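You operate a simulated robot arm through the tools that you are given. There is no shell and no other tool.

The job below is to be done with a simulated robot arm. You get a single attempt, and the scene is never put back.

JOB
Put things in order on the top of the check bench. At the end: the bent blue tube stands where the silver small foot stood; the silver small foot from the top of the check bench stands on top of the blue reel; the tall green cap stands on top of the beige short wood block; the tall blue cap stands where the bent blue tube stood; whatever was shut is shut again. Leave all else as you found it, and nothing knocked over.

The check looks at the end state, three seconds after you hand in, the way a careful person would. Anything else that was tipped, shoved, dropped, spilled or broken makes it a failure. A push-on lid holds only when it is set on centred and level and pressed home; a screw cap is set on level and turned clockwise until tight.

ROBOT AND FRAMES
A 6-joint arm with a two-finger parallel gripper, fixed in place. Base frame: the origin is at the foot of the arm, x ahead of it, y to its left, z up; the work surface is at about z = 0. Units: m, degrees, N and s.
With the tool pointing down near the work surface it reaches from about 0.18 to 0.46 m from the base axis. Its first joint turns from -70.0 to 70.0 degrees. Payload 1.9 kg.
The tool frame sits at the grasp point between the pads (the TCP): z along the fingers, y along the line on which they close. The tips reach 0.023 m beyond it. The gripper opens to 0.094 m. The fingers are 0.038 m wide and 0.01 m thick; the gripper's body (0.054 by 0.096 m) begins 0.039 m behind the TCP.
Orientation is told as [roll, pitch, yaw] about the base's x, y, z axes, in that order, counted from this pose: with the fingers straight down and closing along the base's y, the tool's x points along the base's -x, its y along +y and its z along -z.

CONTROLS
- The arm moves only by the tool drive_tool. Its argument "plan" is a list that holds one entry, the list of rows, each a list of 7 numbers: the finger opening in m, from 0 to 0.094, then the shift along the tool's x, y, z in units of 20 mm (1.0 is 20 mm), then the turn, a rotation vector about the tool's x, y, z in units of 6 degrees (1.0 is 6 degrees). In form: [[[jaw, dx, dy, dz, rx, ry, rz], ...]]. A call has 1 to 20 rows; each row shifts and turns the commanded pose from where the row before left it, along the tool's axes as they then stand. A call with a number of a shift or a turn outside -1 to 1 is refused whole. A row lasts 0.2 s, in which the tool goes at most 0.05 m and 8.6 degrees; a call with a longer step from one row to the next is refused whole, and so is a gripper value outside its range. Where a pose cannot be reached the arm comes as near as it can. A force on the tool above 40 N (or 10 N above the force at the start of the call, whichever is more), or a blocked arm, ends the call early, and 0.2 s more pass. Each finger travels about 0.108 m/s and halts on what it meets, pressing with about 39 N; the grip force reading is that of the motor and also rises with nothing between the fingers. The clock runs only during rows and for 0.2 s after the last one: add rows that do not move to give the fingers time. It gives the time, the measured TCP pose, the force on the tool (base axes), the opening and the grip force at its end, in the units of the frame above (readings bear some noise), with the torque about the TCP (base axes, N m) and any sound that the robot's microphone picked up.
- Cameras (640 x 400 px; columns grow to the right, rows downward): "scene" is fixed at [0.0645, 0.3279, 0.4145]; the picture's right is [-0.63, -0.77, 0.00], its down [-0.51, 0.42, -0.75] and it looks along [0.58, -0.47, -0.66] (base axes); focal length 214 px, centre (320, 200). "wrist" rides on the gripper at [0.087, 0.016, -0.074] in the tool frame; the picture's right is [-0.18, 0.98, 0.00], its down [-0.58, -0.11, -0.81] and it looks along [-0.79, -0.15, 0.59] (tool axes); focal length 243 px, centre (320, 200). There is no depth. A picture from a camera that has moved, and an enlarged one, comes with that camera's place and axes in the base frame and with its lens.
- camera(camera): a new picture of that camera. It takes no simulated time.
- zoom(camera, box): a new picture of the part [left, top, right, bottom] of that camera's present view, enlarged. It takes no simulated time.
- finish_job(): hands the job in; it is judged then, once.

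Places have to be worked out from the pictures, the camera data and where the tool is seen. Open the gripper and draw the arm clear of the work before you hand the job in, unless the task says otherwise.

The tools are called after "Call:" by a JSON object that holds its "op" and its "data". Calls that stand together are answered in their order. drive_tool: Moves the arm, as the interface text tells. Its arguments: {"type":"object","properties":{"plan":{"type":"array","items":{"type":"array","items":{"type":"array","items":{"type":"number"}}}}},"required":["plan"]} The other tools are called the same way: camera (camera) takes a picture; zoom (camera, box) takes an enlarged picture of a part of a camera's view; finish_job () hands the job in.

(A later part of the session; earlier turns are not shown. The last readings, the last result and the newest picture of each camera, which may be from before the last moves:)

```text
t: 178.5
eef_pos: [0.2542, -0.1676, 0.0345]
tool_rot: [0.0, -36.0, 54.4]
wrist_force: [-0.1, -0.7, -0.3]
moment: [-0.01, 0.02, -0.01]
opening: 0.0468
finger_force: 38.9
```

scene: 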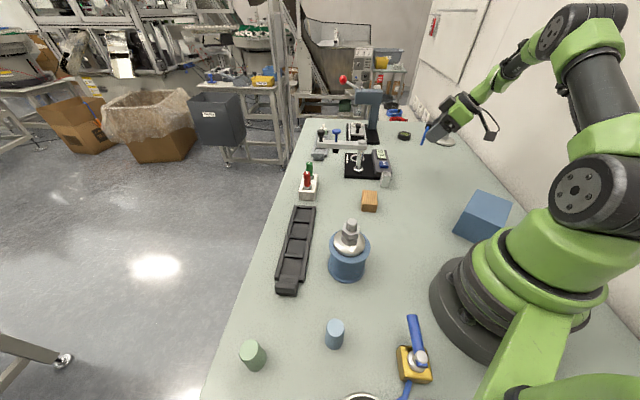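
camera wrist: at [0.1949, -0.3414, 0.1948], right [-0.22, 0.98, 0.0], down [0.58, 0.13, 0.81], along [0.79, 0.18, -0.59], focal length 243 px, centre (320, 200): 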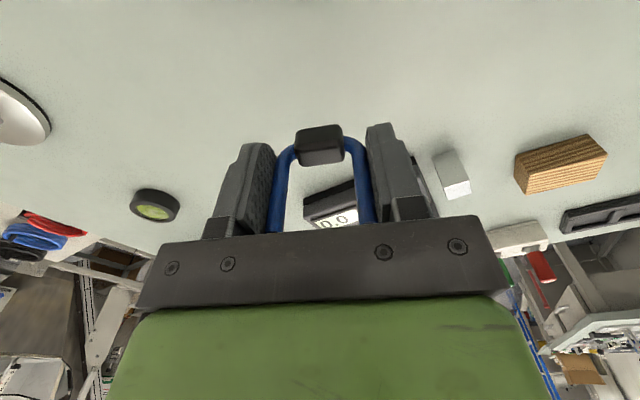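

Less than a millimetre to go; I step once more, open, and let it lie down; then look.

Call:
{"op": "drive_tool", "data": {"plan": [[[0.036, 0.0176, 0, 0.0243, 0, 0, 0], [0.036, 0, 0, 0, 0, 0, 0], [0.066, 0, 0, 0, 0, 0, 0], [0.066, 0, 0, 0, 0, 0, 0], [0.066, 0, 0, 0, 0, 0, 0]]]}}

Call:
{"op": "camera", "data": {"camera": "wrist"}}

```text
t: 179.7
eef_pos: [0.2542, -0.1682, 0.0331]
tool_rot: [0.1, -35.8, 54.4]
wrist_force: [-0.4, 0.1, 0.0]
moment: [0.0, 0.02, 0.01]
opening: 0.0659
finger_force: 0.0
```

```text
taken
camera wrist: at [0.1744, -0.2505, 0.0426], right [-0.71, 0.69, 0.11], down [0.09, -0.06, 0.99], along [0.7, 0.72, -0.02], focal length 243 px, centre (320, 200)
```

wrist: 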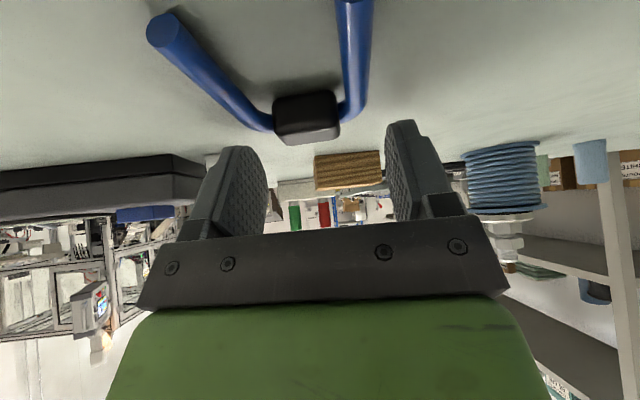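

It lies as before. I rise and tilt to +54° again.

Call:
{"op": "drive_tool", "data": {"plan": [[[0.066, -0.588, 0, -0.809, 0, 0, 0], [0.066, -0.588, 0, -0.809, 0, 0, 0], [0.066, -0.588, 0, -0.809, 0, 0, 0], [0.066, -0.588, 0, -0.809, 0, 0, 0], [0.066, -0.588, 0, -0.809, 0, 0, 0], [0.066, 0, 0, 0, 0, 1, 0], [0.066, 0, 0, 0, 0, 1, 0], [0.066, 0, 0, 0, 0, 1, 0], [0.066, 0, 0, 0, 0, 1, 0], [0.066, 0, 0, 0, 0, 1, 0], [0.066, 0, 0, 0, 0, 1, 0], [0.066, 0, 0, 0, 0, 1, 0], [0.066, 0, 0, 0, 0, 1, 0], [0.066, 0, 0, 0, 0, 1, 0], [0.066, 0, 0, 0, 0, 1, 0], [0.066, 0, 0, 0, 0, 1, 0], [0.066, 0, 0, 0, 0, 1, 0], [0.066, 0, 0, 0, 0, 1, 0], [0.066, 0, 0, 0, 0, 1, 0], [0.066, 0, 0, 0, 0, 1, 0]]]}}

Call:
{"op": "drive_tool", "data": {"plan": [[[0.066, 0, 0, 0, 0, 0, 0]]]}}

Call:
{"op": "zoom", "data": {"camera": "wrist", "box": [290, 105, 380, 195]}}

Call:
{"op": "zoom", "data": {"camera": "scene", "box": [395, 180, 435, 210]}}

```text
t: 183.9
eef_pos: [0.255, -0.1671, 0.1341]
tool_rot: [-0.1, 54.2, 54.4]
wrist_force: [-0.2, 0.4, -0.8]
moment: [0.02, -0.02, 0.03]
opening: 0.0659
finger_force: 0.0
```

```text
t: 184.3
eef_pos: [0.2548, -0.1666, 0.1345]
tool_rot: [0.0, 54.3, 54.5]
wrist_force: [0.1, 0.2, 0.0]
moment: [-0.03, 0.0, 0.02]
opening: 0.0659
finger_force: 0.1
```

```text
4.44 times, centred on (335, 150) of wrist
camera zoom: at [0.246, -0.1498, 0.2472], right [-0.74, 0.66, -0.15], down [0.67, 0.75, 0.0], along [0.11, -0.1, -0.99], focal length 1078 px, centre (253, 422)
```

zoom: 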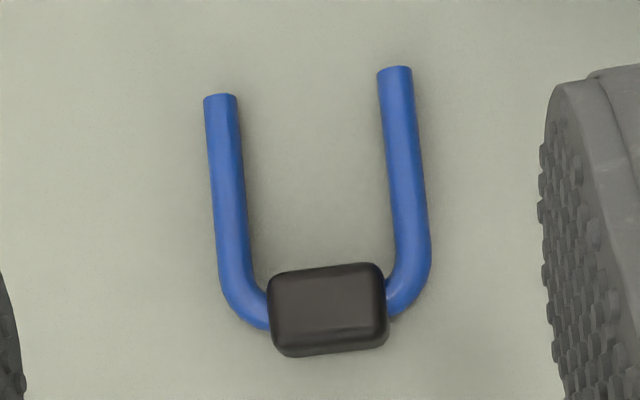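

```text
13.33 times, centred on (415, 195) of scene
camera zoom: at [0.0645, 0.3279, 0.4145], right [-0.63, -0.77, 0.0], down [-0.51, 0.42, -0.75], along [0.58, -0.47, -0.66], focal length 2860 px, centre (-947, 267)
```

zoom: 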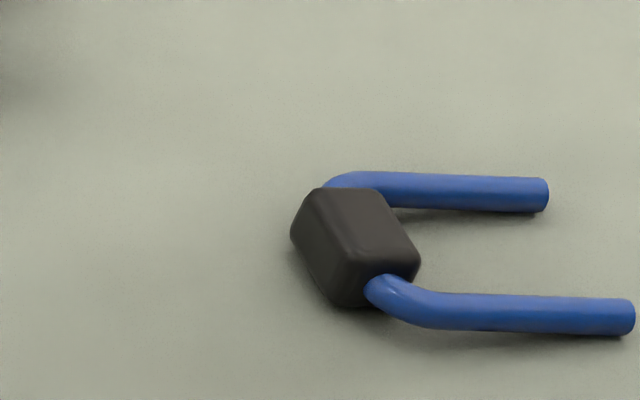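

Same lying pose (leg ends resting, ~4° droop). I approach the tilted grip a little closer to the block this time.

Call:
{"op": "drive_tool", "data": {"plan": [[[0.066, 0.39, 0, 0.536, 0, 0, 0], [0.066, 0.389, 0, 0.536, 0, 0, 0], [0.066, -0.6627, 0, 0.4815, 0, 0, 0], [0.066, -0.6627, 0, 0.4815, 0, 0, 0], [0.066, -0.6627, 0, 0.4815, 0, 0, 0], [0.066, -0.6627, 0, 0.4815, 0, 0, 0], [0.066, -0.6627, 0, 0.4815, 0, 0, 0], [0.066, -0.6627, 0, 0.4815, 0, 0, 0], [0.066, 0, 0, 0, 0, 0, 0]]]}}

Call:
{"op": "camera", "data": {"camera": "wrist"}}

```text
t: 186.3
eef_pos: [0.2393, -0.189, 0.0356]
tool_rot: [0.1, 54.1, 54.5]
wrist_force: [-0.2, -0.2, 0.0]
moment: [0.02, 0.01, 0.0]
opening: 0.0658
finger_force: 0.1
```

```text
taken
camera wrist: at [0.2307, -0.1715, 0.1482], right [-0.74, 0.66, -0.15], down [0.67, 0.75, 0.0], along [0.11, -0.1, -0.99], focal length 243 px, centre (320, 200)
```

wrist: 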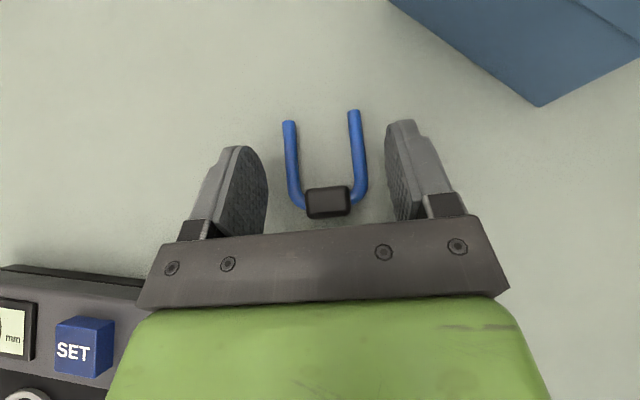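

Call:
{"op": "drive_tool", "data": {"plan": [[[0.066, -0.1133, 0, 0.0823, 0, 0, 0], [0.066, -0.0809, 0, 0.0588, 0, 0, 0], [0.066, -0.0283, 0, 0.0206, 0, 0, 0], [0.066, 0, 0, 0, 0, 0, 0]]]}}

```text
t: 187.3
eef_pos: [0.2395, -0.1899, 0.0298]
tool_rot: [0.1, 54.1, 54.5]
wrist_force: [-0.6, 0.7, 0.1]
moment: [0.0, 0.0, -0.03]
opening: 0.0662
finger_force: 0.0
```

At depth without touching. Close on the legs and lift vertically.

Call:
{"op": "drive_tool", "data": {"plan": [[[0.06, 0, 0, 0, 0, 0, 0], [0.055, 0, 0, 0, 0, 0, 0], [0.051, 0, 0, 0, 0, 0, 0], [0.048, 0, 0, 0, 0, 0, 0], [0.045, 0, 0, 0, 0, 0, 0], [0.042, 0, 0, 0, 0, 0, 0], [0.038, 0, 0, 0, 0, 0, 0], [0.036, 0, 0, 0, 0, 0, 0], [0.036, 0, 0, 0, 0, 0, 0]]]}}

Call:
{"op": "drive_tool", "data": {"plan": [[[0.036, 0.1618, 0, -0.1176, 0, 0, 0], [0.036, 0.4045, 0, -0.294, 0, 0, 0], [0.036, 0.728, 0, -0.529, 0, 0, 0], [0.036, 0.728, 0, -0.529, 0, 0, 0], [0.036, 0.728, 0, -0.529, 0, 0, 0], [0.036, 0.728, 0, -0.529, 0, 0, 0], [0.036, 0.728, 0, -0.529, 0, 0, 0], [0.036, 0.728, 0, -0.529, 0, 0, 0], [0.036, 0, 0, 0, 0, 0, 0]]]}}

Call:
{"op": "camera", "data": {"camera": "wrist"}}

```text
t: 189.3
eef_pos: [0.239, -0.1893, 0.0306]
tool_rot: [0.0, 54.1, 54.5]
wrist_force: [-0.4, -0.2, 0.7]
moment: [-0.03, 0.03, -0.02]
opening: 0.0464
finger_force: 39.4
```

```text
t: 191.3
eef_pos: [0.2398, -0.1892, 0.1516]
tool_rot: [0.0, 54.0, 54.5]
wrist_force: [0.7, -0.2, -0.1]
moment: [0.0, 0.0, -0.01]
opening: 0.0464
finger_force: 39.0
```

```text
taken
camera wrist: at [0.2316, -0.1707, 0.2656], right [-0.74, 0.66, -0.15], down [0.67, 0.75, 0.0], along [0.11, -0.1, -0.99], focal length 243 px, centre (320, 200)
```

wrist: 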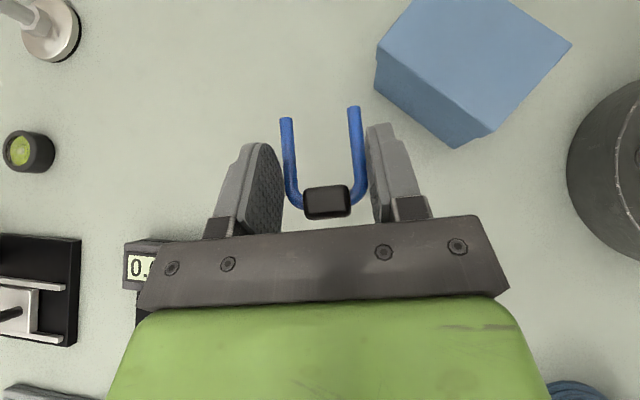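

Held. I bring the tool vertical and yaw to 42° so the fingers face the wood block, then look at the block.

Call:
{"op": "drive_tool", "data": {"plan": [[[0.036, 0, 0, 0, 0, -1, 0], [0.036, 0, 0, 0, 0, -1, 0], [0.036, 0, 0, 0, 0, -1, 0], [0.036, 0, 0, 0, 0, -1, 0], [0.036, 0, 0, 0, 0, -1, 0], [0.036, 0, 0, 0, 0, -1, 0], [0.036, 0, 0, 0, 0, -1, 0], [0.036, 0, 0, 0, 0, -1, 0], [0.036, 0, 0, 0, 0, -1, 0], [0.036, 0, 0, 0, 0, 0, 0.694], [0.036, 0, 0, 0, 0, 0, 0.694], [0.036, 0, 0, 0, 0, 0, 0.694], [0.036, 0, 0, 0, 0, 0, 0]]]}}

Call:
{"op": "camera", "data": {"camera": "wrist"}}

Call:
{"op": "zoom", "data": {"camera": "wrist", "box": [330, 80, 450, 180]}}

```text
t: 194.1
eef_pos: [0.2398, -0.1886, 0.1535]
tool_rot: [0.0, 0.1, 42.0]
wrist_force: [0.5, 1.1, -0.5]
moment: [0.0, 0.02, -0.01]
opening: 0.0464
finger_force: 38.9
```

```text
taken
camera wrist: at [0.1638, -0.234, 0.2271], right [-0.52, 0.85, 0.0], down [0.51, 0.31, 0.81], along [0.69, 0.42, -0.59], focal length 243 px, centre (320, 200)
```

wrist: 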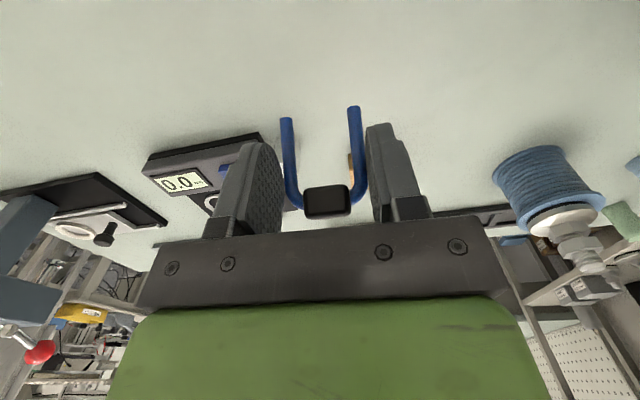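

```text
4.00 times, centred on (390, 130) of wrist
camera zoom: at [0.1638, -0.234, 0.2271], right [-0.52, 0.85, 0.0], down [0.51, 0.31, 0.81], along [0.69, 0.42, -0.59], focal length 970 px, centre (40, 480)
```

zoom: 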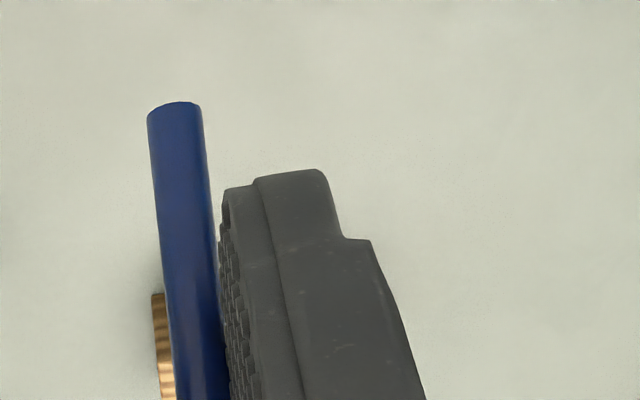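

The wood block's near face is at n·p≈-0.180 (heading 222° normal), top z 0.029. I move in front of it at height, tilt to -26° (so the arch leans slightly toward the block) and come down to z≈0.075.

Call:
{"op": "drive_tool", "data": {"plan": [[[0.036, -0.5, 0.2, 0, 0, 0, 0], [0.036, -0.923, 0.342, 0, 0, 0, 0], [0.036, -0.923, 0.342, 0, 0, 0, 0], [0.036, -0.923, 0.342, 0, 0, 0, 0], [0.036, -0.923, 0.342, 0, 0, 0, 0], [0.036, -0.923, 0.342, 0, 0, 0, 0], [0.036, 0, 0, 0, 0, -0.8667, 0], [0.036, 0, 0, 0, 0, -0.8667, 0], [0.036, 0, 0, 0, 0, -0.8667, 0], [0.036, 0, 0, 0, 0, -0.8667, 0], [0.036, 0, 0, 0, 0, -0.8667, 0], [0.036, 0.344, 0, 0.7056, 0, 0, 0], [0.036, 0.344, 0, 0.7056, 0, 0, 0], [0.036, 0.344, 0, 0.7056, 0, 0, 0], [0.036, 0.344, 0, 0.7056, 0, 0, 0], [0.036, 0.344, 0, 0.7056, 0, 0, 0], [0.036, 0, 0, 0, 0, 0, 0]]]}}

Call:
{"op": "camera", "data": {"camera": "wrist"}}

Call:
{"op": "zoom", "data": {"camera": "scene", "box": [340, 160, 420, 220]}}

```text
t: 197.7
eef_pos: [0.2907, -0.0918, 0.0725]
tool_rot: [-0.1, -25.9, 42.0]
wrist_force: [0.6, -0.3, -0.1]
moment: [-0.04, -0.02, 0.01]
opening: 0.0466
finger_force: 39.2
```

```text
taken
camera wrist: at [0.1966, -0.1525, 0.1013], right [-0.53, 0.84, 0.08], down [0.2, 0.03, 0.98], along [0.82, 0.54, -0.19], focal length 243 px, centre (320, 200)
```

wrist: 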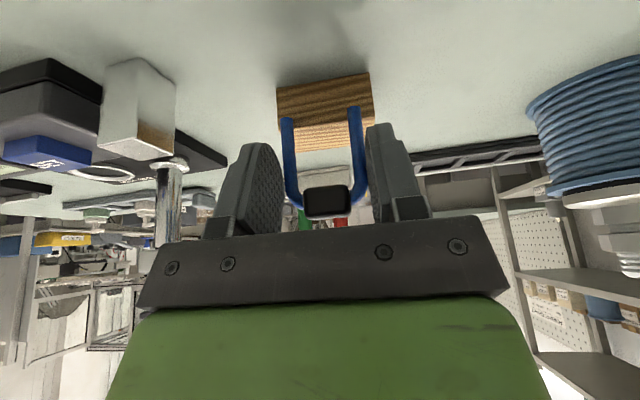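

```text
6.67 times, centred on (380, 190) of scene
camera zoom: at [0.0645, 0.3279, 0.4145], right [-0.63, -0.77, 0.0], down [-0.51, 0.42, -0.75], along [0.58, -0.47, -0.66], focal length 1430 px, centre (-80, 267)
```

zoom: 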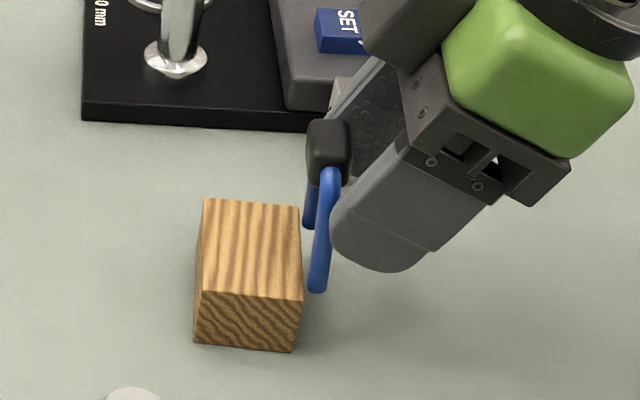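

The arch is centred in front of the wood face, leaning ~6° toward it with a ~2 mm gap. I reduce the lean by 2.4°, back off 2.6 mm, and lower 22 mm.

Call:
{"op": "drive_tool", "data": {"plan": [[[0.036, 0, 0, 0, 0, -0.4, 0], [0.036, 0.1145, 0, -0.0616, 0, 0, 0], [0.036, 0.26, 0, 0.484, 0, 0, 0], [0.036, 0.26, 0, 0.484, 0, 0, 0], [0.036, 0, 0, 0, 0, 0, 0]]]}}

Call:
{"op": "camera", "data": {"camera": "wrist"}}

Call:
{"op": "zoom", "data": {"camera": "scene", "box": [355, 180, 395, 220]}}

```text
t: 198.9
eef_pos: [0.2907, -0.0973, 0.0534]
tool_rot: [0.2, -28.2, 41.9]
wrist_force: [-0.4, -0.4, -0.9]
moment: [0.01, 0.02, -0.03]
opening: 0.0465
finger_force: 39.2
out of reach, approached as far as the arm can: row 4
```

```text
taken
camera wrist: at [0.197, -0.1589, 0.0785], right [-0.54, 0.84, 0.09], down [0.17, 0.01, 0.98], along [0.83, 0.54, -0.15], focal length 243 px, centre (320, 200)
```

wrist: 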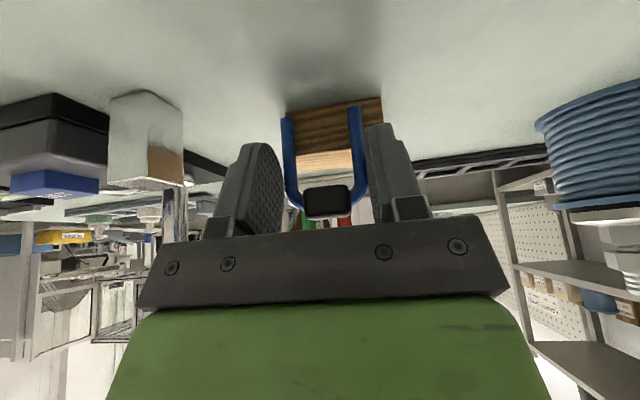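

```text
10.00 times, centred on (375, 200) of scene
camera zoom: at [0.0645, 0.3279, 0.4145], right [-0.63, -0.77, 0.0], down [-0.51, 0.42, -0.75], along [0.58, -0.47, -0.66], focal length 2145 px, centre (-230, 200)
```

zoom: 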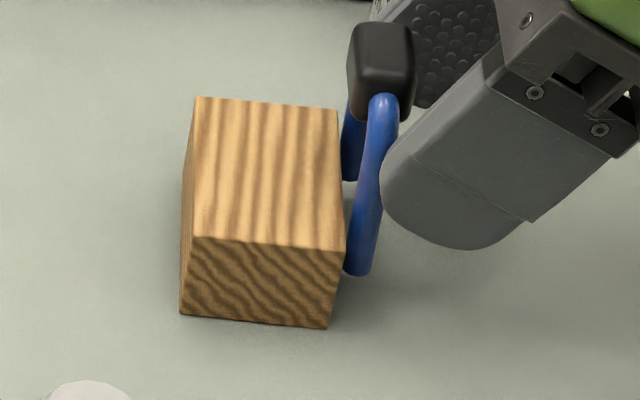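

The arm ran out of reach low down at this tilt near the base. I raise a little, reduce the tilt to about -24°, and test how low it can go here.

Call:
{"op": "drive_tool", "data": {"plan": [[[0.036, -0.356, 0, -0.66, 0, 0, 0], [0.036, -0.356, 0, -0.66, 0, 0, 0], [0.036, 0, 0, 0, 0, 0.7, 0], [0.036, 0, 0, 0, 0, 0, 0]]]}}

Call:
{"op": "drive_tool", "data": {"plan": [[[0.036, 0.2, 0, 0.457, 0, 0, 0], [0.036, 0.2, 0, 0.457, 0, 0, 0], [0.036, 0.1, 0, 0.228, 0, 0, 0], [0.036, 0, 0, 0, 0, 0, 0]]]}}

Call:
{"op": "zoom", "data": {"camera": "scene", "box": [355, 180, 395, 220]}}

```text
t: 199.9
eef_pos: [0.2917, -0.097, 0.0848]
tool_rot: [0.0, -24.0, 42.0]
wrist_force: [-1.3, -0.4, -0.7]
moment: [-0.04, 0.01, 0.0]
opening: 0.0464
finger_force: 39.2
```

```text
t: 200.9
eef_pos: [0.2923, -0.0962, 0.0592]
tool_rot: [-0.1, -24.1, 42.1]
wrist_force: [0.1, 0.3, -0.6]
moment: [0.02, 0.02, 0.01]
opening: 0.0466
finger_force: 38.6
```

```text
10.00 times, centred on (375, 200) of scene
camera zoom: at [0.0645, 0.3279, 0.4145], right [-0.63, -0.77, 0.0], down [-0.51, 0.42, -0.75], along [0.58, -0.47, -0.66], focal length 2145 px, centre (-230, 200)
```

zoom: 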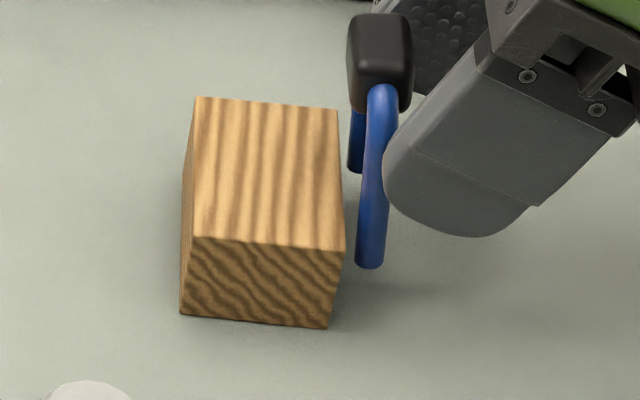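

Reachable so far. The lean is ~7° toward the block with a ~1.7 mm gap at its top edge; I move 1.5 mm closer and lower 11.5 mm.

Call:
{"op": "drive_tool", "data": {"plan": [[[0.036, -0.0685, 0, 0.0305, 0, 0, 0], [0.036, 0.117, 0, 0.2625, 0, 0, 0], [0.036, 0.117, 0, 0.2625, 0, 0, 0], [0.036, 0, 0, 0, 0, 0, 0]]]}}

Call:
{"op": "zoom", "data": {"camera": "scene", "box": [355, 180, 395, 220]}}

Call:
{"op": "zoom", "data": {"camera": "wrist", "box": [240, 60, 400, 180]}}

```text
t: 201.9
eef_pos: [0.2919, -0.0952, 0.0463]
tool_rot: [0.0, -24.1, 42.0]
wrist_force: [-0.3, -0.5, 0.1]
moment: [-0.02, 0.0, -0.03]
opening: 0.0464
finger_force: 38.6
```

```text
10.00 times, centred on (375, 200) of scene
camera zoom: at [0.0645, 0.3279, 0.4145], right [-0.63, -0.77, 0.0], down [-0.51, 0.42, -0.75], along [0.58, -0.47, -0.66], focal length 2145 px, centre (-230, 200)
```

zoom: 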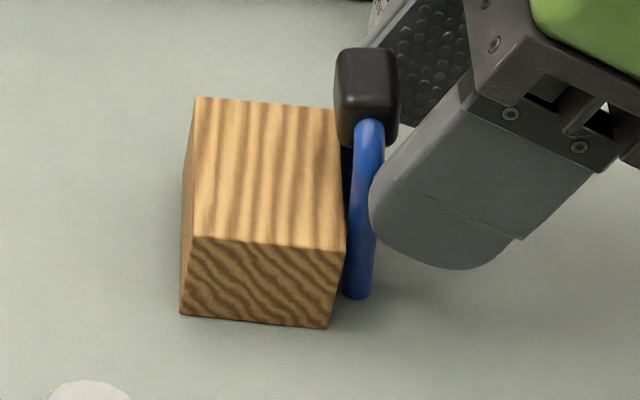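

```text
3.33 times, centred on (320, 120) of wrist
camera zoom: at [0.1995, -0.1558, 0.0795], right [-0.53, 0.84, 0.07], down [0.22, 0.05, 0.97], along [0.82, 0.54, -0.22], focal length 809 px, centre (320, 467)
```

zoom: 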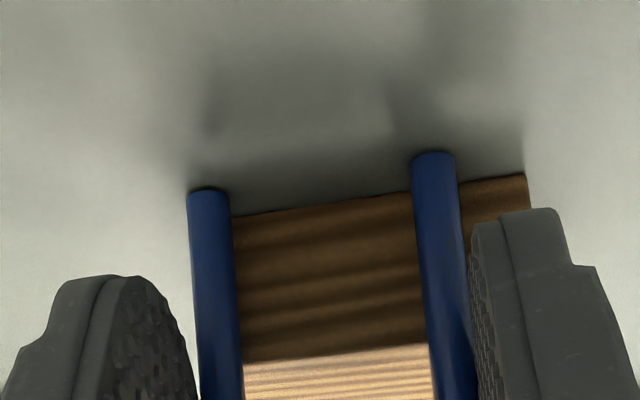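

Reachable down to the table. But the arch is ~10 mm off-centre along the block face, so I raise 3 mm, shift 9 mm sideways, and lower again.

Call:
{"op": "drive_tool", "data": {"plan": [[[0.036, -0.061, 0, -0.137, 0, 0, 0], [0.036, 0, 0.225, 0, 0, 0, 0], [0.036, 0, 0.225, 0, 0, 0, 0], [0.036, 0, 0, 0, 0, 0, 0]]]}}

Call:
{"op": "zoom", "data": {"camera": "wrist", "box": [240, 60, 400, 180]}}

Call:
{"op": "zoom", "data": {"camera": "scene", "box": [360, 190, 390, 220]}}

```text
t: 202.9
eef_pos: [0.2881, -0.0871, 0.0506]
tool_rot: [0.0, -24.2, 42.0]
wrist_force: [-0.7, -0.2, 0.2]
moment: [-0.03, 0.03, 0.01]
opening: 0.0466
finger_force: 38.9
```

```text
3.33 times, centred on (320, 120) of wrist
camera zoom: at [0.1943, -0.1487, 0.0831], right [-0.53, 0.84, 0.07], down [0.22, 0.05, 0.97], along [0.82, 0.54, -0.22], focal length 809 px, centre (320, 467)
```

zoom: 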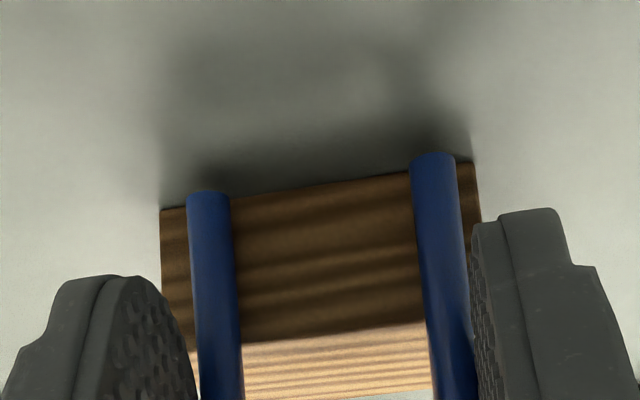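

```text
13.33 times, centred on (375, 205) of scene
camera zoom: at [0.0645, 0.3279, 0.4145], right [-0.63, -0.77, 0.0], down [-0.51, 0.42, -0.75], along [0.58, -0.47, -0.66], focal length 2860 px, centre (-413, 133)
```

zoom: 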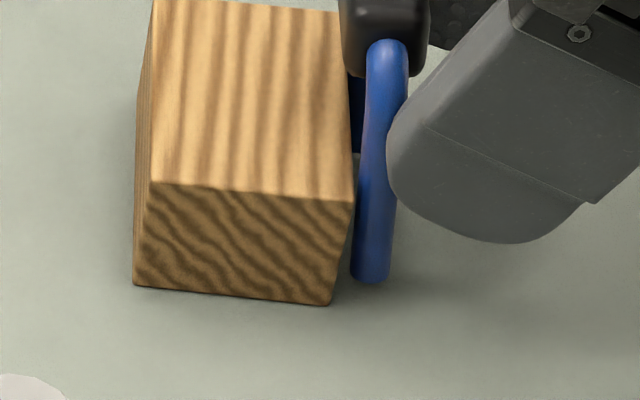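

Centred now, with the legs just clear of the face. I lower to contact.

Call:
{"op": "drive_tool", "data": {"plan": [[[0.036, 0.0407, 0, 0.0914, 0, 0, 0], [0.036, 0.0203, 0, 0.0457, 0, 0, 0], [0.036, 0, 0, 0, 0, 0, 0]]]}}

Call:
{"op": "drive_tool", "data": {"plan": [[[0.036, 0.0163, 0, 0.0365, 0, 0, 0], [0.036, 0, 0, 0, 0, 0, 0]]]}}

Call:
{"op": "zoom", "data": {"camera": "wrist", "box": [240, 60, 400, 180]}}

```text
t: 203.7
eef_pos: [0.287, -0.0893, 0.0489]
tool_rot: [-0.1, -24.0, 42.0]
wrist_force: [-0.1, -0.1, -0.4]
moment: [-0.03, 0.02, 0.0]
opening: 0.0466
finger_force: 39.1
```

```text
t: 204.3
eef_pos: [0.2872, -0.0888, 0.0483]
tool_rot: [0.1, -24.0, 41.9]
wrist_force: [0.3, -0.4, 0.2]
moment: [0.03, 0.01, 0.0]
opening: 0.0462
finger_force: 38.9
```

```text
3.33 times, centred on (320, 120) of wrist
camera zoom: at [0.1944, -0.1493, 0.0801], right [-0.53, 0.84, 0.08], down [0.22, 0.05, 0.97], along [0.82, 0.54, -0.22], focal length 809 px, centre (320, 467)
```

zoom: 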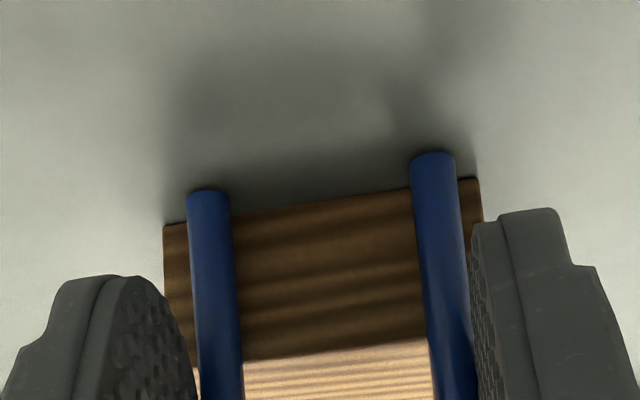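

Call:
{"op": "drive_tool", "data": {"plan": [[[0.036, 0.0203, 0, 0.0457, 0, 0, 0], [0.036, 0, 0, 0, 0, 0, 0]]]}}

Call:
{"op": "drive_tool", "data": {"plan": [[[0.036, 0.0163, 0, 0.0365, 0, 0, 0], [0.036, 0, 0, 0, 0, 0, 0]]]}}

Call:
{"op": "zoom", "data": {"camera": "wrist", "box": [240, 60, 400, 180]}}

```text
t: 204.9
eef_pos: [0.2871, -0.0885, 0.0474]
tool_rot: [0.1, -23.9, 42.0]
wrist_force: [0.6, -0.5, 1.3]
moment: [-0.04, -0.04, 0.01]
opening: 0.0464
finger_force: 38.7
```

```text
t: 205.5
eef_pos: [0.2882, -0.0896, 0.0455]
tool_rot: [0.1, -24.0, 42.1]
wrist_force: [-4.3, -2.5, 11.5]
moment: [-0.02, 0.0, -0.01]
opening: 0.0465
finger_force: 39.2
```

```text
3.33 times, centred on (320, 120) of wrist
camera zoom: at [0.1949, -0.1493, 0.0786], right [-0.53, 0.84, 0.08], down [0.22, 0.05, 0.97], along [0.82, 0.54, -0.22], focal length 809 px, centre (320, 467)
```

zoom: 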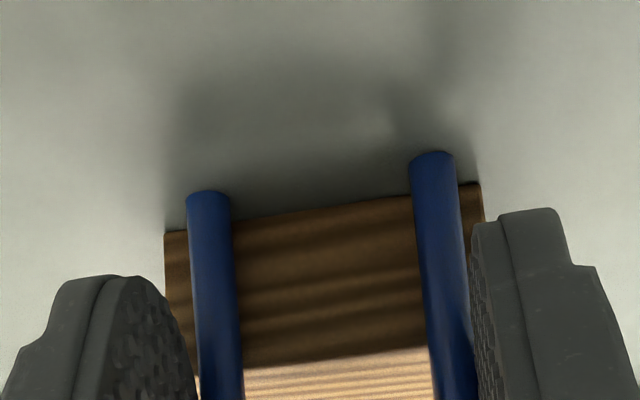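

Contact (11.5 N). I ease off and check the side view before releasing.

Call:
{"op": "drive_tool", "data": {"plan": [[[0.036, -0.0122, 0, -0.0274, 0, 0, 0], [0.036, 0, 0, 0, 0, 0, 0]]]}}

Call:
{"op": "zoom", "data": {"camera": "scene", "box": [360, 190, 390, 220]}}

```text
t: 206.1
eef_pos: [0.2878, -0.0885, 0.0467]
tool_rot: [0.1, -24.0, 42.0]
wrist_force: [-2.2, 0.6, 6.8]
moment: [-0.01, -0.01, -0.01]
opening: 0.0464
finger_force: 38.9
```

```text
13.33 times, centred on (375, 205) of scene
camera zoom: at [0.0645, 0.3279, 0.4145], right [-0.63, -0.77, 0.0], down [-0.51, 0.42, -0.75], along [0.58, -0.47, -0.66], focal length 2860 px, centre (-413, 133)
```

zoom: 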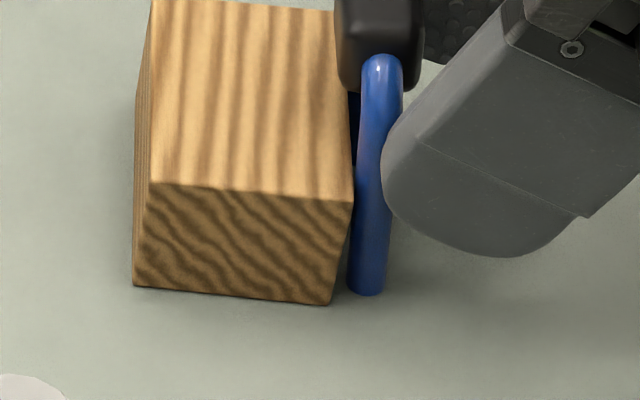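

Wood block unmoved; the legs are within a millimetre of its edge. I ease a bit more and release quickly.

Call:
{"op": "drive_tool", "data": {"plan": [[[0.036, -0.0102, 0, -0.0228, 0, 0, 0], [0.036, 0, 0, 0, 0, 0, 0]]]}}

Call:
{"op": "drive_tool", "data": {"plan": [[[0.062, 0, 0, 0, 0, 0, 0], [0.062, 0, 0, 0, 0, 0, 0], [0.062, 0, 0, 0, 0, 0, 0]]]}}

Call:
{"op": "camera", "data": {"camera": "wrist"}}

Call:
{"op": "zoom", "data": {"camera": "scene", "box": [355, 180, 395, 220]}}

```text
t: 206.7
eef_pos: [0.2869, -0.0886, 0.0477]
tool_rot: [0.2, -24.0, 42.0]
wrist_force: [0.0, 0.2, 0.0]
moment: [0.02, 0.01, 0.0]
opening: 0.0465
finger_force: 38.4
```

```text
t: 207.5
eef_pos: [0.2873, -0.0902, 0.0468]
tool_rot: [0.1, -24.0, 42.0]
wrist_force: [-0.3, 0.1, -0.2]
moment: [-0.01, -0.02, 0.01]
opening: 0.062
finger_force: 0.0
```

```text
taken
camera wrist: at [0.1948, -0.1493, 0.0795], right [-0.53, 0.84, 0.08], down [0.22, 0.05, 0.97], along [0.82, 0.54, -0.22], focal length 243 px, centre (320, 200)
```

wrist: 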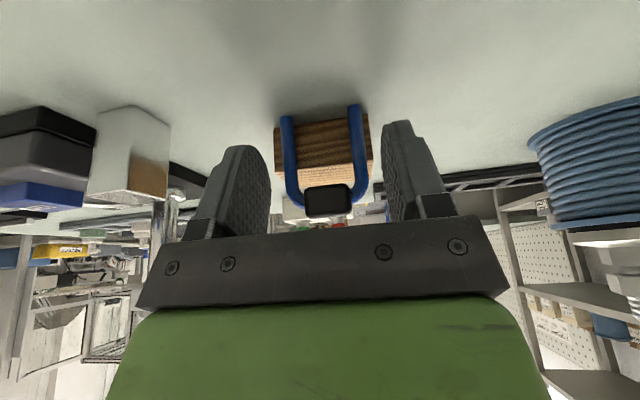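

```text
10.00 times, centred on (375, 200) of scene
camera zoom: at [0.0645, 0.3279, 0.4145], right [-0.63, -0.77, 0.0], down [-0.51, 0.42, -0.75], along [0.58, -0.47, -0.66], focal length 2145 px, centre (-230, 200)
```

zoom: 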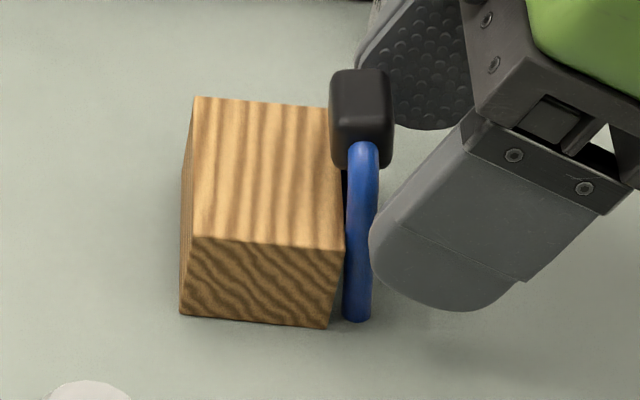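

It stands leaning on the wood block. I withdraw the tool along its own axis (up and inward), slowly at first.

Call:
{"op": "drive_tool", "data": {"plan": [[[0.062, 0, 0, -0.2, 0, 0, 0], [0.062, 0, 0, -0.4, 0, 0, 0], [0.062, 0, 0, -0.7, 0, 0, 0], [0.062, 0, 0, -1, 0, 0, 0], [0.062, 0, 0, -1, 0, 0, 0], [0.062, 0, 0, -1, 0, 0, 0], [0.062, 0, 0, -1, 0, 0, 0], [0.062, 0, 0, 0, 0, 0, 0]]]}}

Call:
{"op": "camera", "data": {"camera": "wrist"}}

Call:
{"op": "zoom", "data": {"camera": "scene", "box": [355, 180, 395, 220]}}

```text
t: 209.3
eef_pos: [0.2555, -0.1168, 0.1455]
tool_rot: [0.1, -24.2, 42.0]
wrist_force: [-0.8, -0.2, 1.0]
moment: [0.0, -0.01, -0.01]
opening: 0.0621
finger_force: 0.0
```

```text
taken
camera wrist: at [0.1621, -0.1772, 0.1773], right [-0.53, 0.84, 0.07], down [0.22, 0.05, 0.97], along [0.82, 0.53, -0.22], focal length 243 px, centre (320, 200)
```

wrist: 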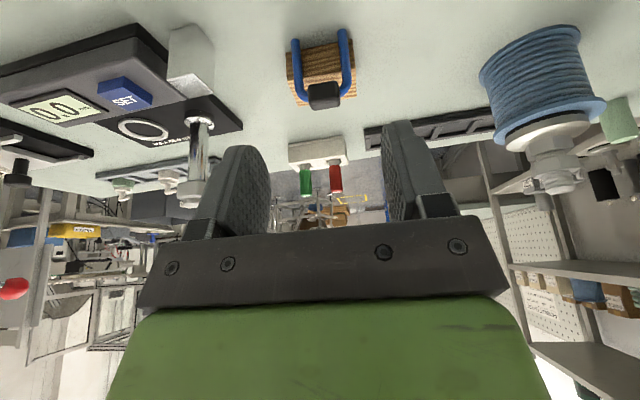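

```text
10.00 times, centred on (375, 200) of scene
camera zoom: at [0.0645, 0.3279, 0.4145], right [-0.63, -0.77, 0.0], down [-0.51, 0.42, -0.75], along [0.58, -0.47, -0.66], focal length 2145 px, centre (-230, 200)
```

zoom: 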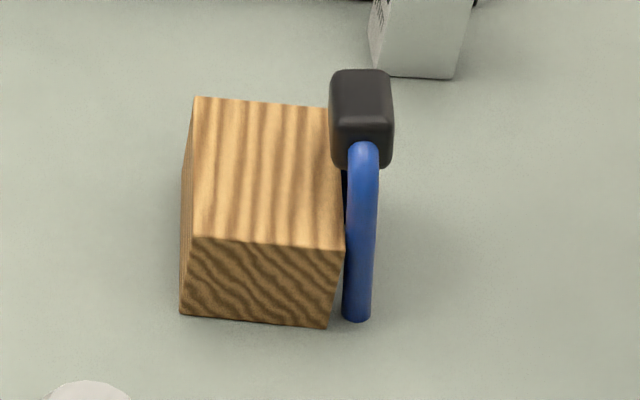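

The arch rests stably against the block (lean ≈8.7°). I now make the tool vertical and yaw to -48° so the pads can close on the arch's block and straighten it.

Call:
{"op": "drive_tool", "data": {"plan": [[[0.05, 0, 0, 0, 0, 0.8067, 0], [0.05, 0, 0, 0, 0, 0.8067, 0], [0.05, 0, 0, 0, 0, 0.8067, 0], [0.05, 0, 0, 0, 0, 0.8067, 0], [0.05, 0, 0, 0, 0, 0.8067, 0], [0.05, -0.85, 0.3925, 0, 0, 0, 0], [0.05, -0.85, 0.3925, 0, 0, 0, 0], [0.05, -0.85, 0.3925, 0, 0, 0, 0], [0.05, -0.85, 0.3925, 0, 0, 0, 0], [0.05, 0, 0, 0, 0, 0, 1], [0.05, 0, 0, 0, 0, 0, 1], [0.05, 0, 0, 0, 0, 0, 1], [0.05, 0, 0, 0, 0, 0, 1], [0.05, 0, 0, 0, 0, 0, 1], [0.05, 0, 0, 0, 0, 0, 1], [0.05, 0, 0, 0, 0, 0, 1], [0.05, 0, 0, 0, 0, 0, 1], [0.05, 0, 0, 0, 0, 0, 1], [0.05, 0, 0, 0, 0, 0, 1], [0.05, 0, 0, 0, 0, 0, 1]]]}}

Call:
{"op": "drive_tool", "data": {"plan": [[[0.05, 0, 0, 0, 0, 0, 1], [0.05, 0, 0, 0, 0, 0, 1], [0.05, 0, 0, 0, 0, 0, 1], [0.05, 0, 0, 0, 0, 0, 1], [0.05, 0, 0, 0, 0, 0, 0]]]}}

Call:
{"op": "camera", "data": {"camera": "wrist"}}

Call:
{"op": "camera", "data": {"camera": "scene"}}

```text
t: 213.5
eef_pos: [0.2832, -0.0489, 0.1427]
tool_rot: [-0.1, 0.0, -24.1]
wrist_force: [-0.4, -0.6, 0.0]
moment: [-0.01, 0.04, -0.02]
opening: 0.0501
finger_force: 0.0
```

```text
t: 214.7
eef_pos: [0.2839, -0.0466, 0.1434]
tool_rot: [-0.1, 0.0, -48.1]
wrist_force: [-0.4, 0.0, -0.1]
moment: [0.0, -0.01, -0.03]
opening: 0.0501
finger_force: 0.0
```

```text
taken
camera wrist: at [0.2376, 0.0276, 0.2168], right [0.85, 0.52, 0.0], down [0.31, -0.5, 0.81], along [0.42, -0.69, -0.59], focal length 243 px, centre (320, 200)
```

wrist: 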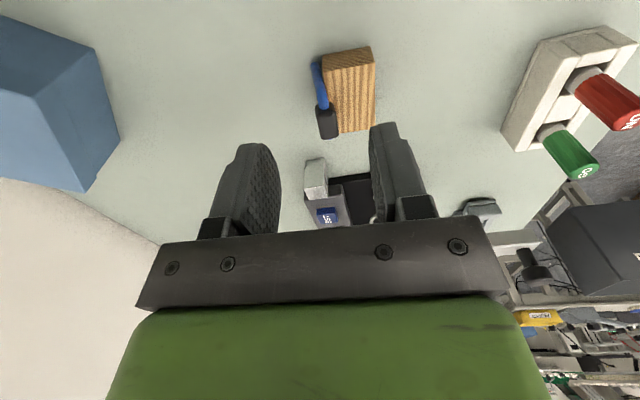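

```text
taken
```

scene: 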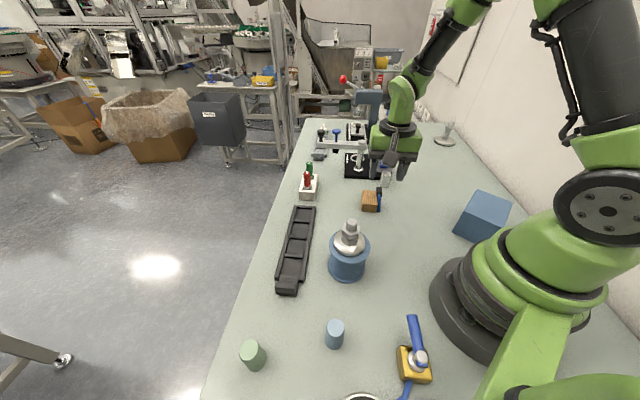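

Call:
{"op": "zoom", "data": {"camera": "wrist", "box": [290, 40, 390, 145]}}

```text
3.81 times, centred on (340, 92) of wrist
camera zoom: at [0.2376, 0.0276, 0.2168], right [0.85, 0.52, 0.0], down [0.31, -0.5, 0.81], along [0.42, -0.69, -0.59], focal length 924 px, centre (244, 610)
```

zoom: 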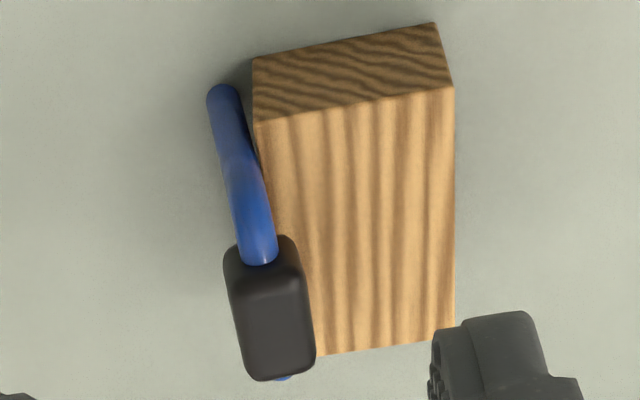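

The block of the arch is at ≈(0.302,-0.069), its feet at ≈(0.298,-0.074). I position over the feet (so closing pushes it upright) and descend to z≈0.085.

Call:
{"op": "drive_tool", "data": {"plan": [[[0.05, -0.74, -0.163, 0, 0, 0, 0], [0.05, -0.74, -0.164, 0, 0, 0, 0], [0.05, 0, 0, 0.9, 0, 0, 0], [0.05, 0, 0, 0.9, 0, 0, 0], [0.05, 0, 0, 0.9, 0, 0, 0], [0.05, 0, 0, 0.2, 0, 0, 0], [0.05, 0, 0, 0, 0, 0, 0]]]}}

Call:
{"op": "camera", "data": {"camera": "wrist"}}

Call:
{"op": "zoom", "data": {"camera": "scene", "box": [345, 160, 415, 220]}}

```text
t: 216.3
eef_pos: [0.299, -0.0767, 0.0855]
tool_rot: [-0.1, 0.0, -48.0]
wrist_force: [-0.5, 0.6, 0.1]
moment: [0.02, 0.02, 0.03]
opening: 0.0498
finger_force: 0.0
```

```text
taken
camera wrist: at [0.2525, 0.0004, 0.1592], right [0.85, 0.52, 0.0], down [0.31, -0.5, 0.81], along [0.42, -0.69, -0.59], focal length 243 px, centre (320, 200)
```

wrist: 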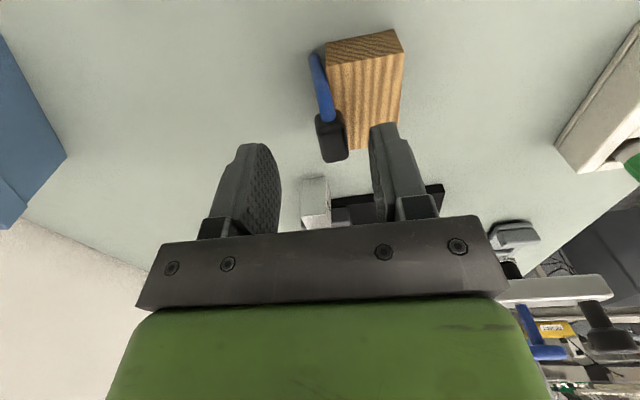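

```text
6.67 times, centred on (380, 190) of scene
camera zoom: at [0.0645, 0.3279, 0.4145], right [-0.63, -0.77, 0.0], down [-0.51, 0.42, -0.75], along [0.58, -0.47, -0.66], focal length 1430 px, centre (-80, 267)
```

zoom: 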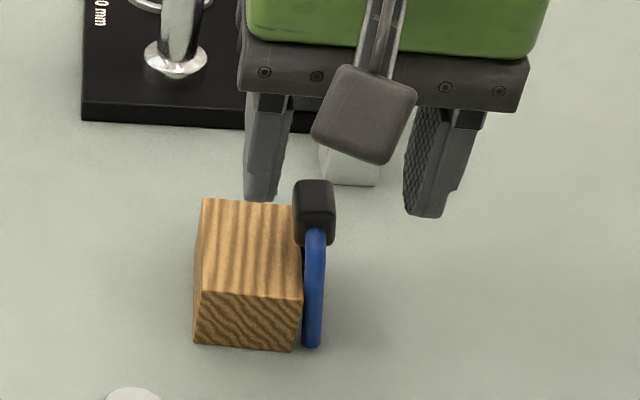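

Fingers straddle the arch's block with the wood-side finger above the wood. I lower to z≈0.057 (tips 5 mm over the wood).

Call:
{"op": "drive_tool", "data": {"plan": [[[0.05, 0, 0, 0.5, 0, 0, 0], [0.05, 0, 0, 0.5, 0, 0, 0], [0.05, 0, 0, 0.4, 0, 0, 0], [0.05, 0, 0, 0, 0, 0, 0]]]}}

Call:
{"op": "camera", "data": {"camera": "wrist"}}

Call:
{"op": "zoom", "data": {"camera": "scene", "box": [345, 170, 405, 220]}}

```text
t: 217.3
eef_pos: [0.2993, -0.0755, 0.057]
tool_rot: [0.0, 0.1, -48.0]
wrist_force: [0.4, -0.3, 0.5]
moment: [0.03, 0.01, 0.02]
opening: 0.05
finger_force: 0.1
```

```text
taken
camera wrist: at [0.2518, 0.0001, 0.1305], right [0.85, 0.52, 0.0], down [0.31, -0.5, 0.81], along [0.42, -0.69, -0.59], focal length 243 px, centre (320, 200)
```

wrist: 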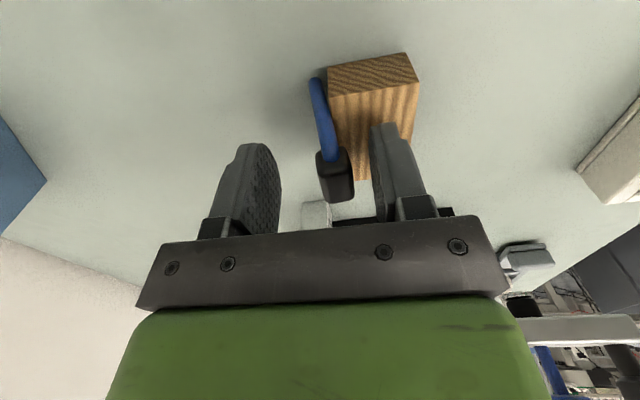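

```text
8.00 times, centred on (375, 195) of scene
camera zoom: at [0.0645, 0.3279, 0.4145], right [-0.63, -0.77, 0.0], down [-0.51, 0.42, -0.75], along [0.58, -0.47, -0.66], focal length 1716 px, centre (-120, 240)
```

zoom: 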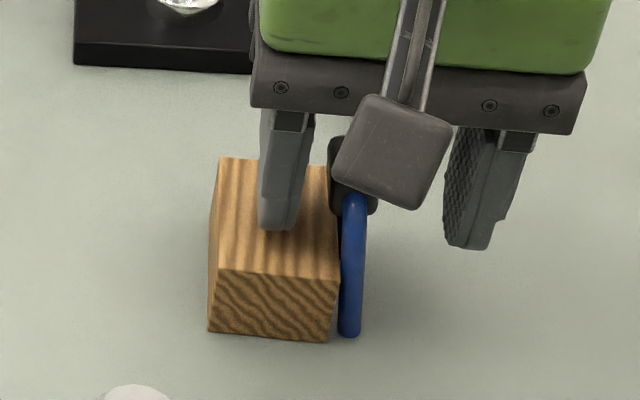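

The block sits between the pads. I close slowly so the outer pad pushes the arch upright until both pads are flush.

Call:
{"op": "drive_tool", "data": {"plan": [[[0.044, 0, 0, 0, 0, 0, 0], [0.038, 0, 0, 0, 0, 0, 0], [0.034, 0, 0, 0, 0, 0, 0], [0.031, 0, 0, 0, 0, 0, 0], [0.028, 0, 0, 0, 0, 0, 0], [0.025, 0, 0, 0, 0, 0, 0], [0.023, 0, 0, 0, 0, 0, 0], [0.021, 0, 0, 0, 0, 0, 0], [0.019, 0, 0, 0, 0, 0, 0], [0.017, 0, 0, 0, 0, 0, 0], [0.016, 0, 0, 0, 0, 0, 0], [0.015, 0, 0, 0, 0, 0, 0], [0.013, 0, 0, 0, 0, 0, 0], [0.01, 0, 0, 0, 0, 0, 0], [0.006, 0, 0, 0, 0, 0, 0], [0.004, 0, 0, 0, 0, 0, 0]]]}}

Call:
{"op": "camera", "data": {"camera": "wrist"}}

Call:
{"op": "zoom", "data": {"camera": "scene", "box": [345, 170, 405, 220]}}

```text
t: 220.7
eef_pos: [0.2977, -0.0756, 0.0563]
tool_rot: [-0.1, -0.1, -48.0]
wrist_force: [0.5, -0.6, 0.8]
moment: [0.02, 0.0, -0.01]
opening: 0.0148
finger_force: 38.9
```

```text
taken
camera wrist: at [0.2517, 0.0001, 0.1307], right [0.85, 0.52, 0.0], down [0.31, -0.5, 0.81], along [0.42, -0.69, -0.59], focal length 243 px, centre (320, 200)
```

wrist: 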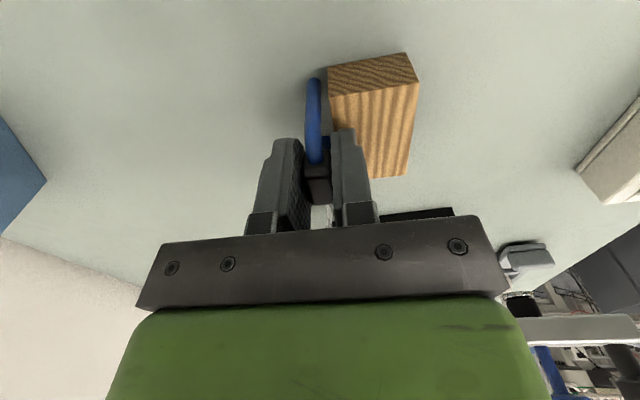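

```text
8.00 times, centred on (375, 195) of scene
camera zoom: at [0.0645, 0.3279, 0.4145], right [-0.63, -0.77, 0.0], down [-0.51, 0.42, -0.75], along [0.58, -0.47, -0.66], focal length 1716 px, centre (-120, 240)
```

zoom: 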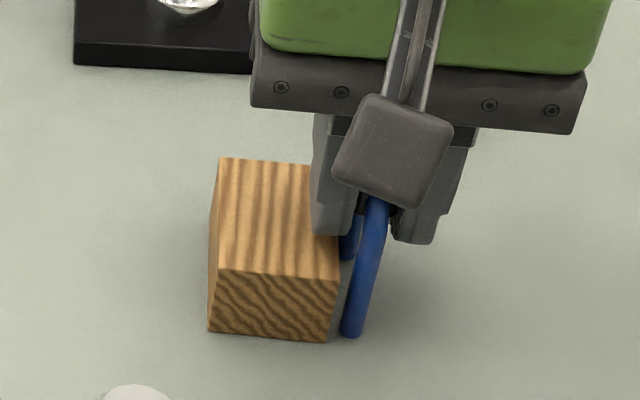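

Perfect: the arch is gripped upright at 14.8 mm with its feet on the table. I test a guarded release here: open quickly to just 19 mm and see whether it stays upright between the pads.

Call:
{"op": "drive_tool", "data": {"plan": [[[0.019, 0, 0, 0, 0, 0, 0], [0.019, 0, 0, 0, 0, 0, 0], [0.019, 0, 0, 0, 0, 0, 0], [0.019, 0, 0, 0, 0, 0, 0]]]}}

Call:
{"op": "zoom", "data": {"camera": "wrist", "box": [270, 60, 380, 240]}}

Call:
{"op": "zoom", "data": {"camera": "scene", "box": [365, 185, 395, 220]}}

```text
t: 221.7
eef_pos: [0.2971, -0.0755, 0.0571]
tool_rot: [-0.2, 0.0, -48.0]
wrist_force: [-0.4, 1.0, 0.0]
moment: [0.01, 0.01, 0.0]
opening: 0.019
finger_force: 0.1
```

```text
2.22 times, centred on (325, 150) of wrist
camera zoom: at [0.2517, 0.0001, 0.1307], right [0.85, 0.52, 0.0], down [0.31, -0.5, 0.81], along [0.42, -0.69, -0.59], focal length 539 px, centre (309, 311)
```

zoom: 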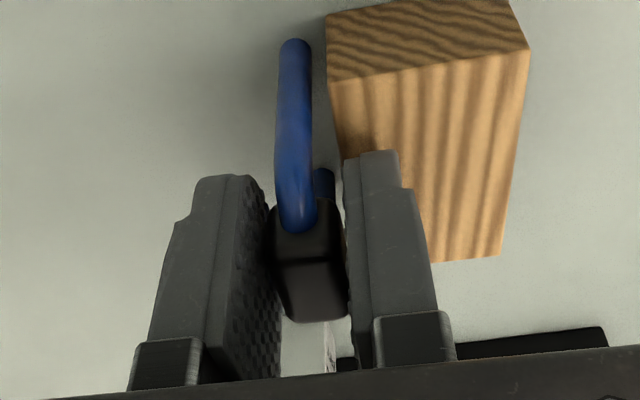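

```text
11.43 times, centred on (380, 202) of scene
camera zoom: at [0.0645, 0.3279, 0.4145], right [-0.63, -0.77, 0.0], down [-0.51, 0.42, -0.75], along [0.58, -0.47, -0.66], focal length 2451 px, centre (-366, 171)
```

zoom: 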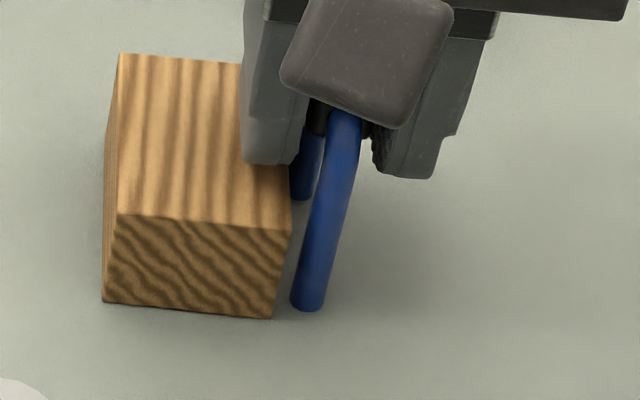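

Call:
{"op": "zoom", "data": {"camera": "wrist", "box": [295, 140, 345, 210]}}

Call:
{"op": "zoom", "data": {"camera": "wrist", "box": [285, 65, 345, 175]}}

```text
5.71 times, centred on (320, 175) of wrist
camera zoom: at [0.2517, 0.0001, 0.1307], right [0.85, 0.52, 0.0], down [0.31, -0.5, 0.81], along [0.42, -0.69, -0.59], focal length 1386 px, centre (320, 343)
```

zoom: 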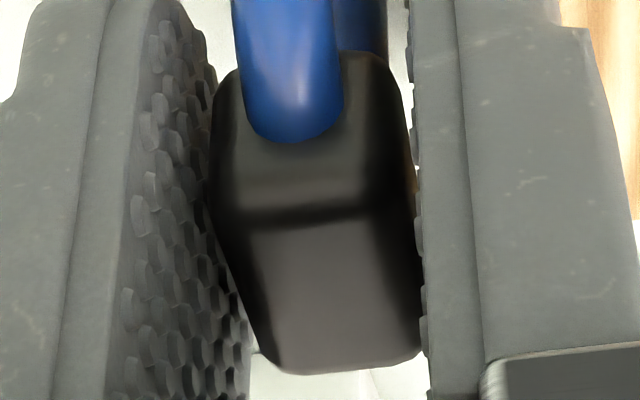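

```text
3.64 times, centred on (315, 120) of wrist
camera zoom: at [0.2517, 0.0001, 0.1307], right [0.85, 0.52, 0.0], down [0.31, -0.5, 0.81], along [0.42, -0.69, -0.59], focal length 882 px, centre (338, 491)
```

zoom: 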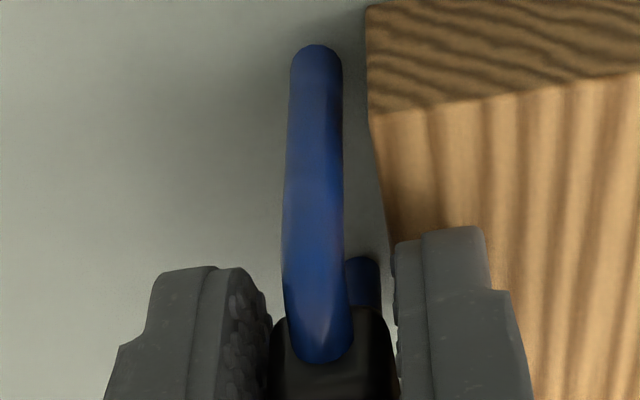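

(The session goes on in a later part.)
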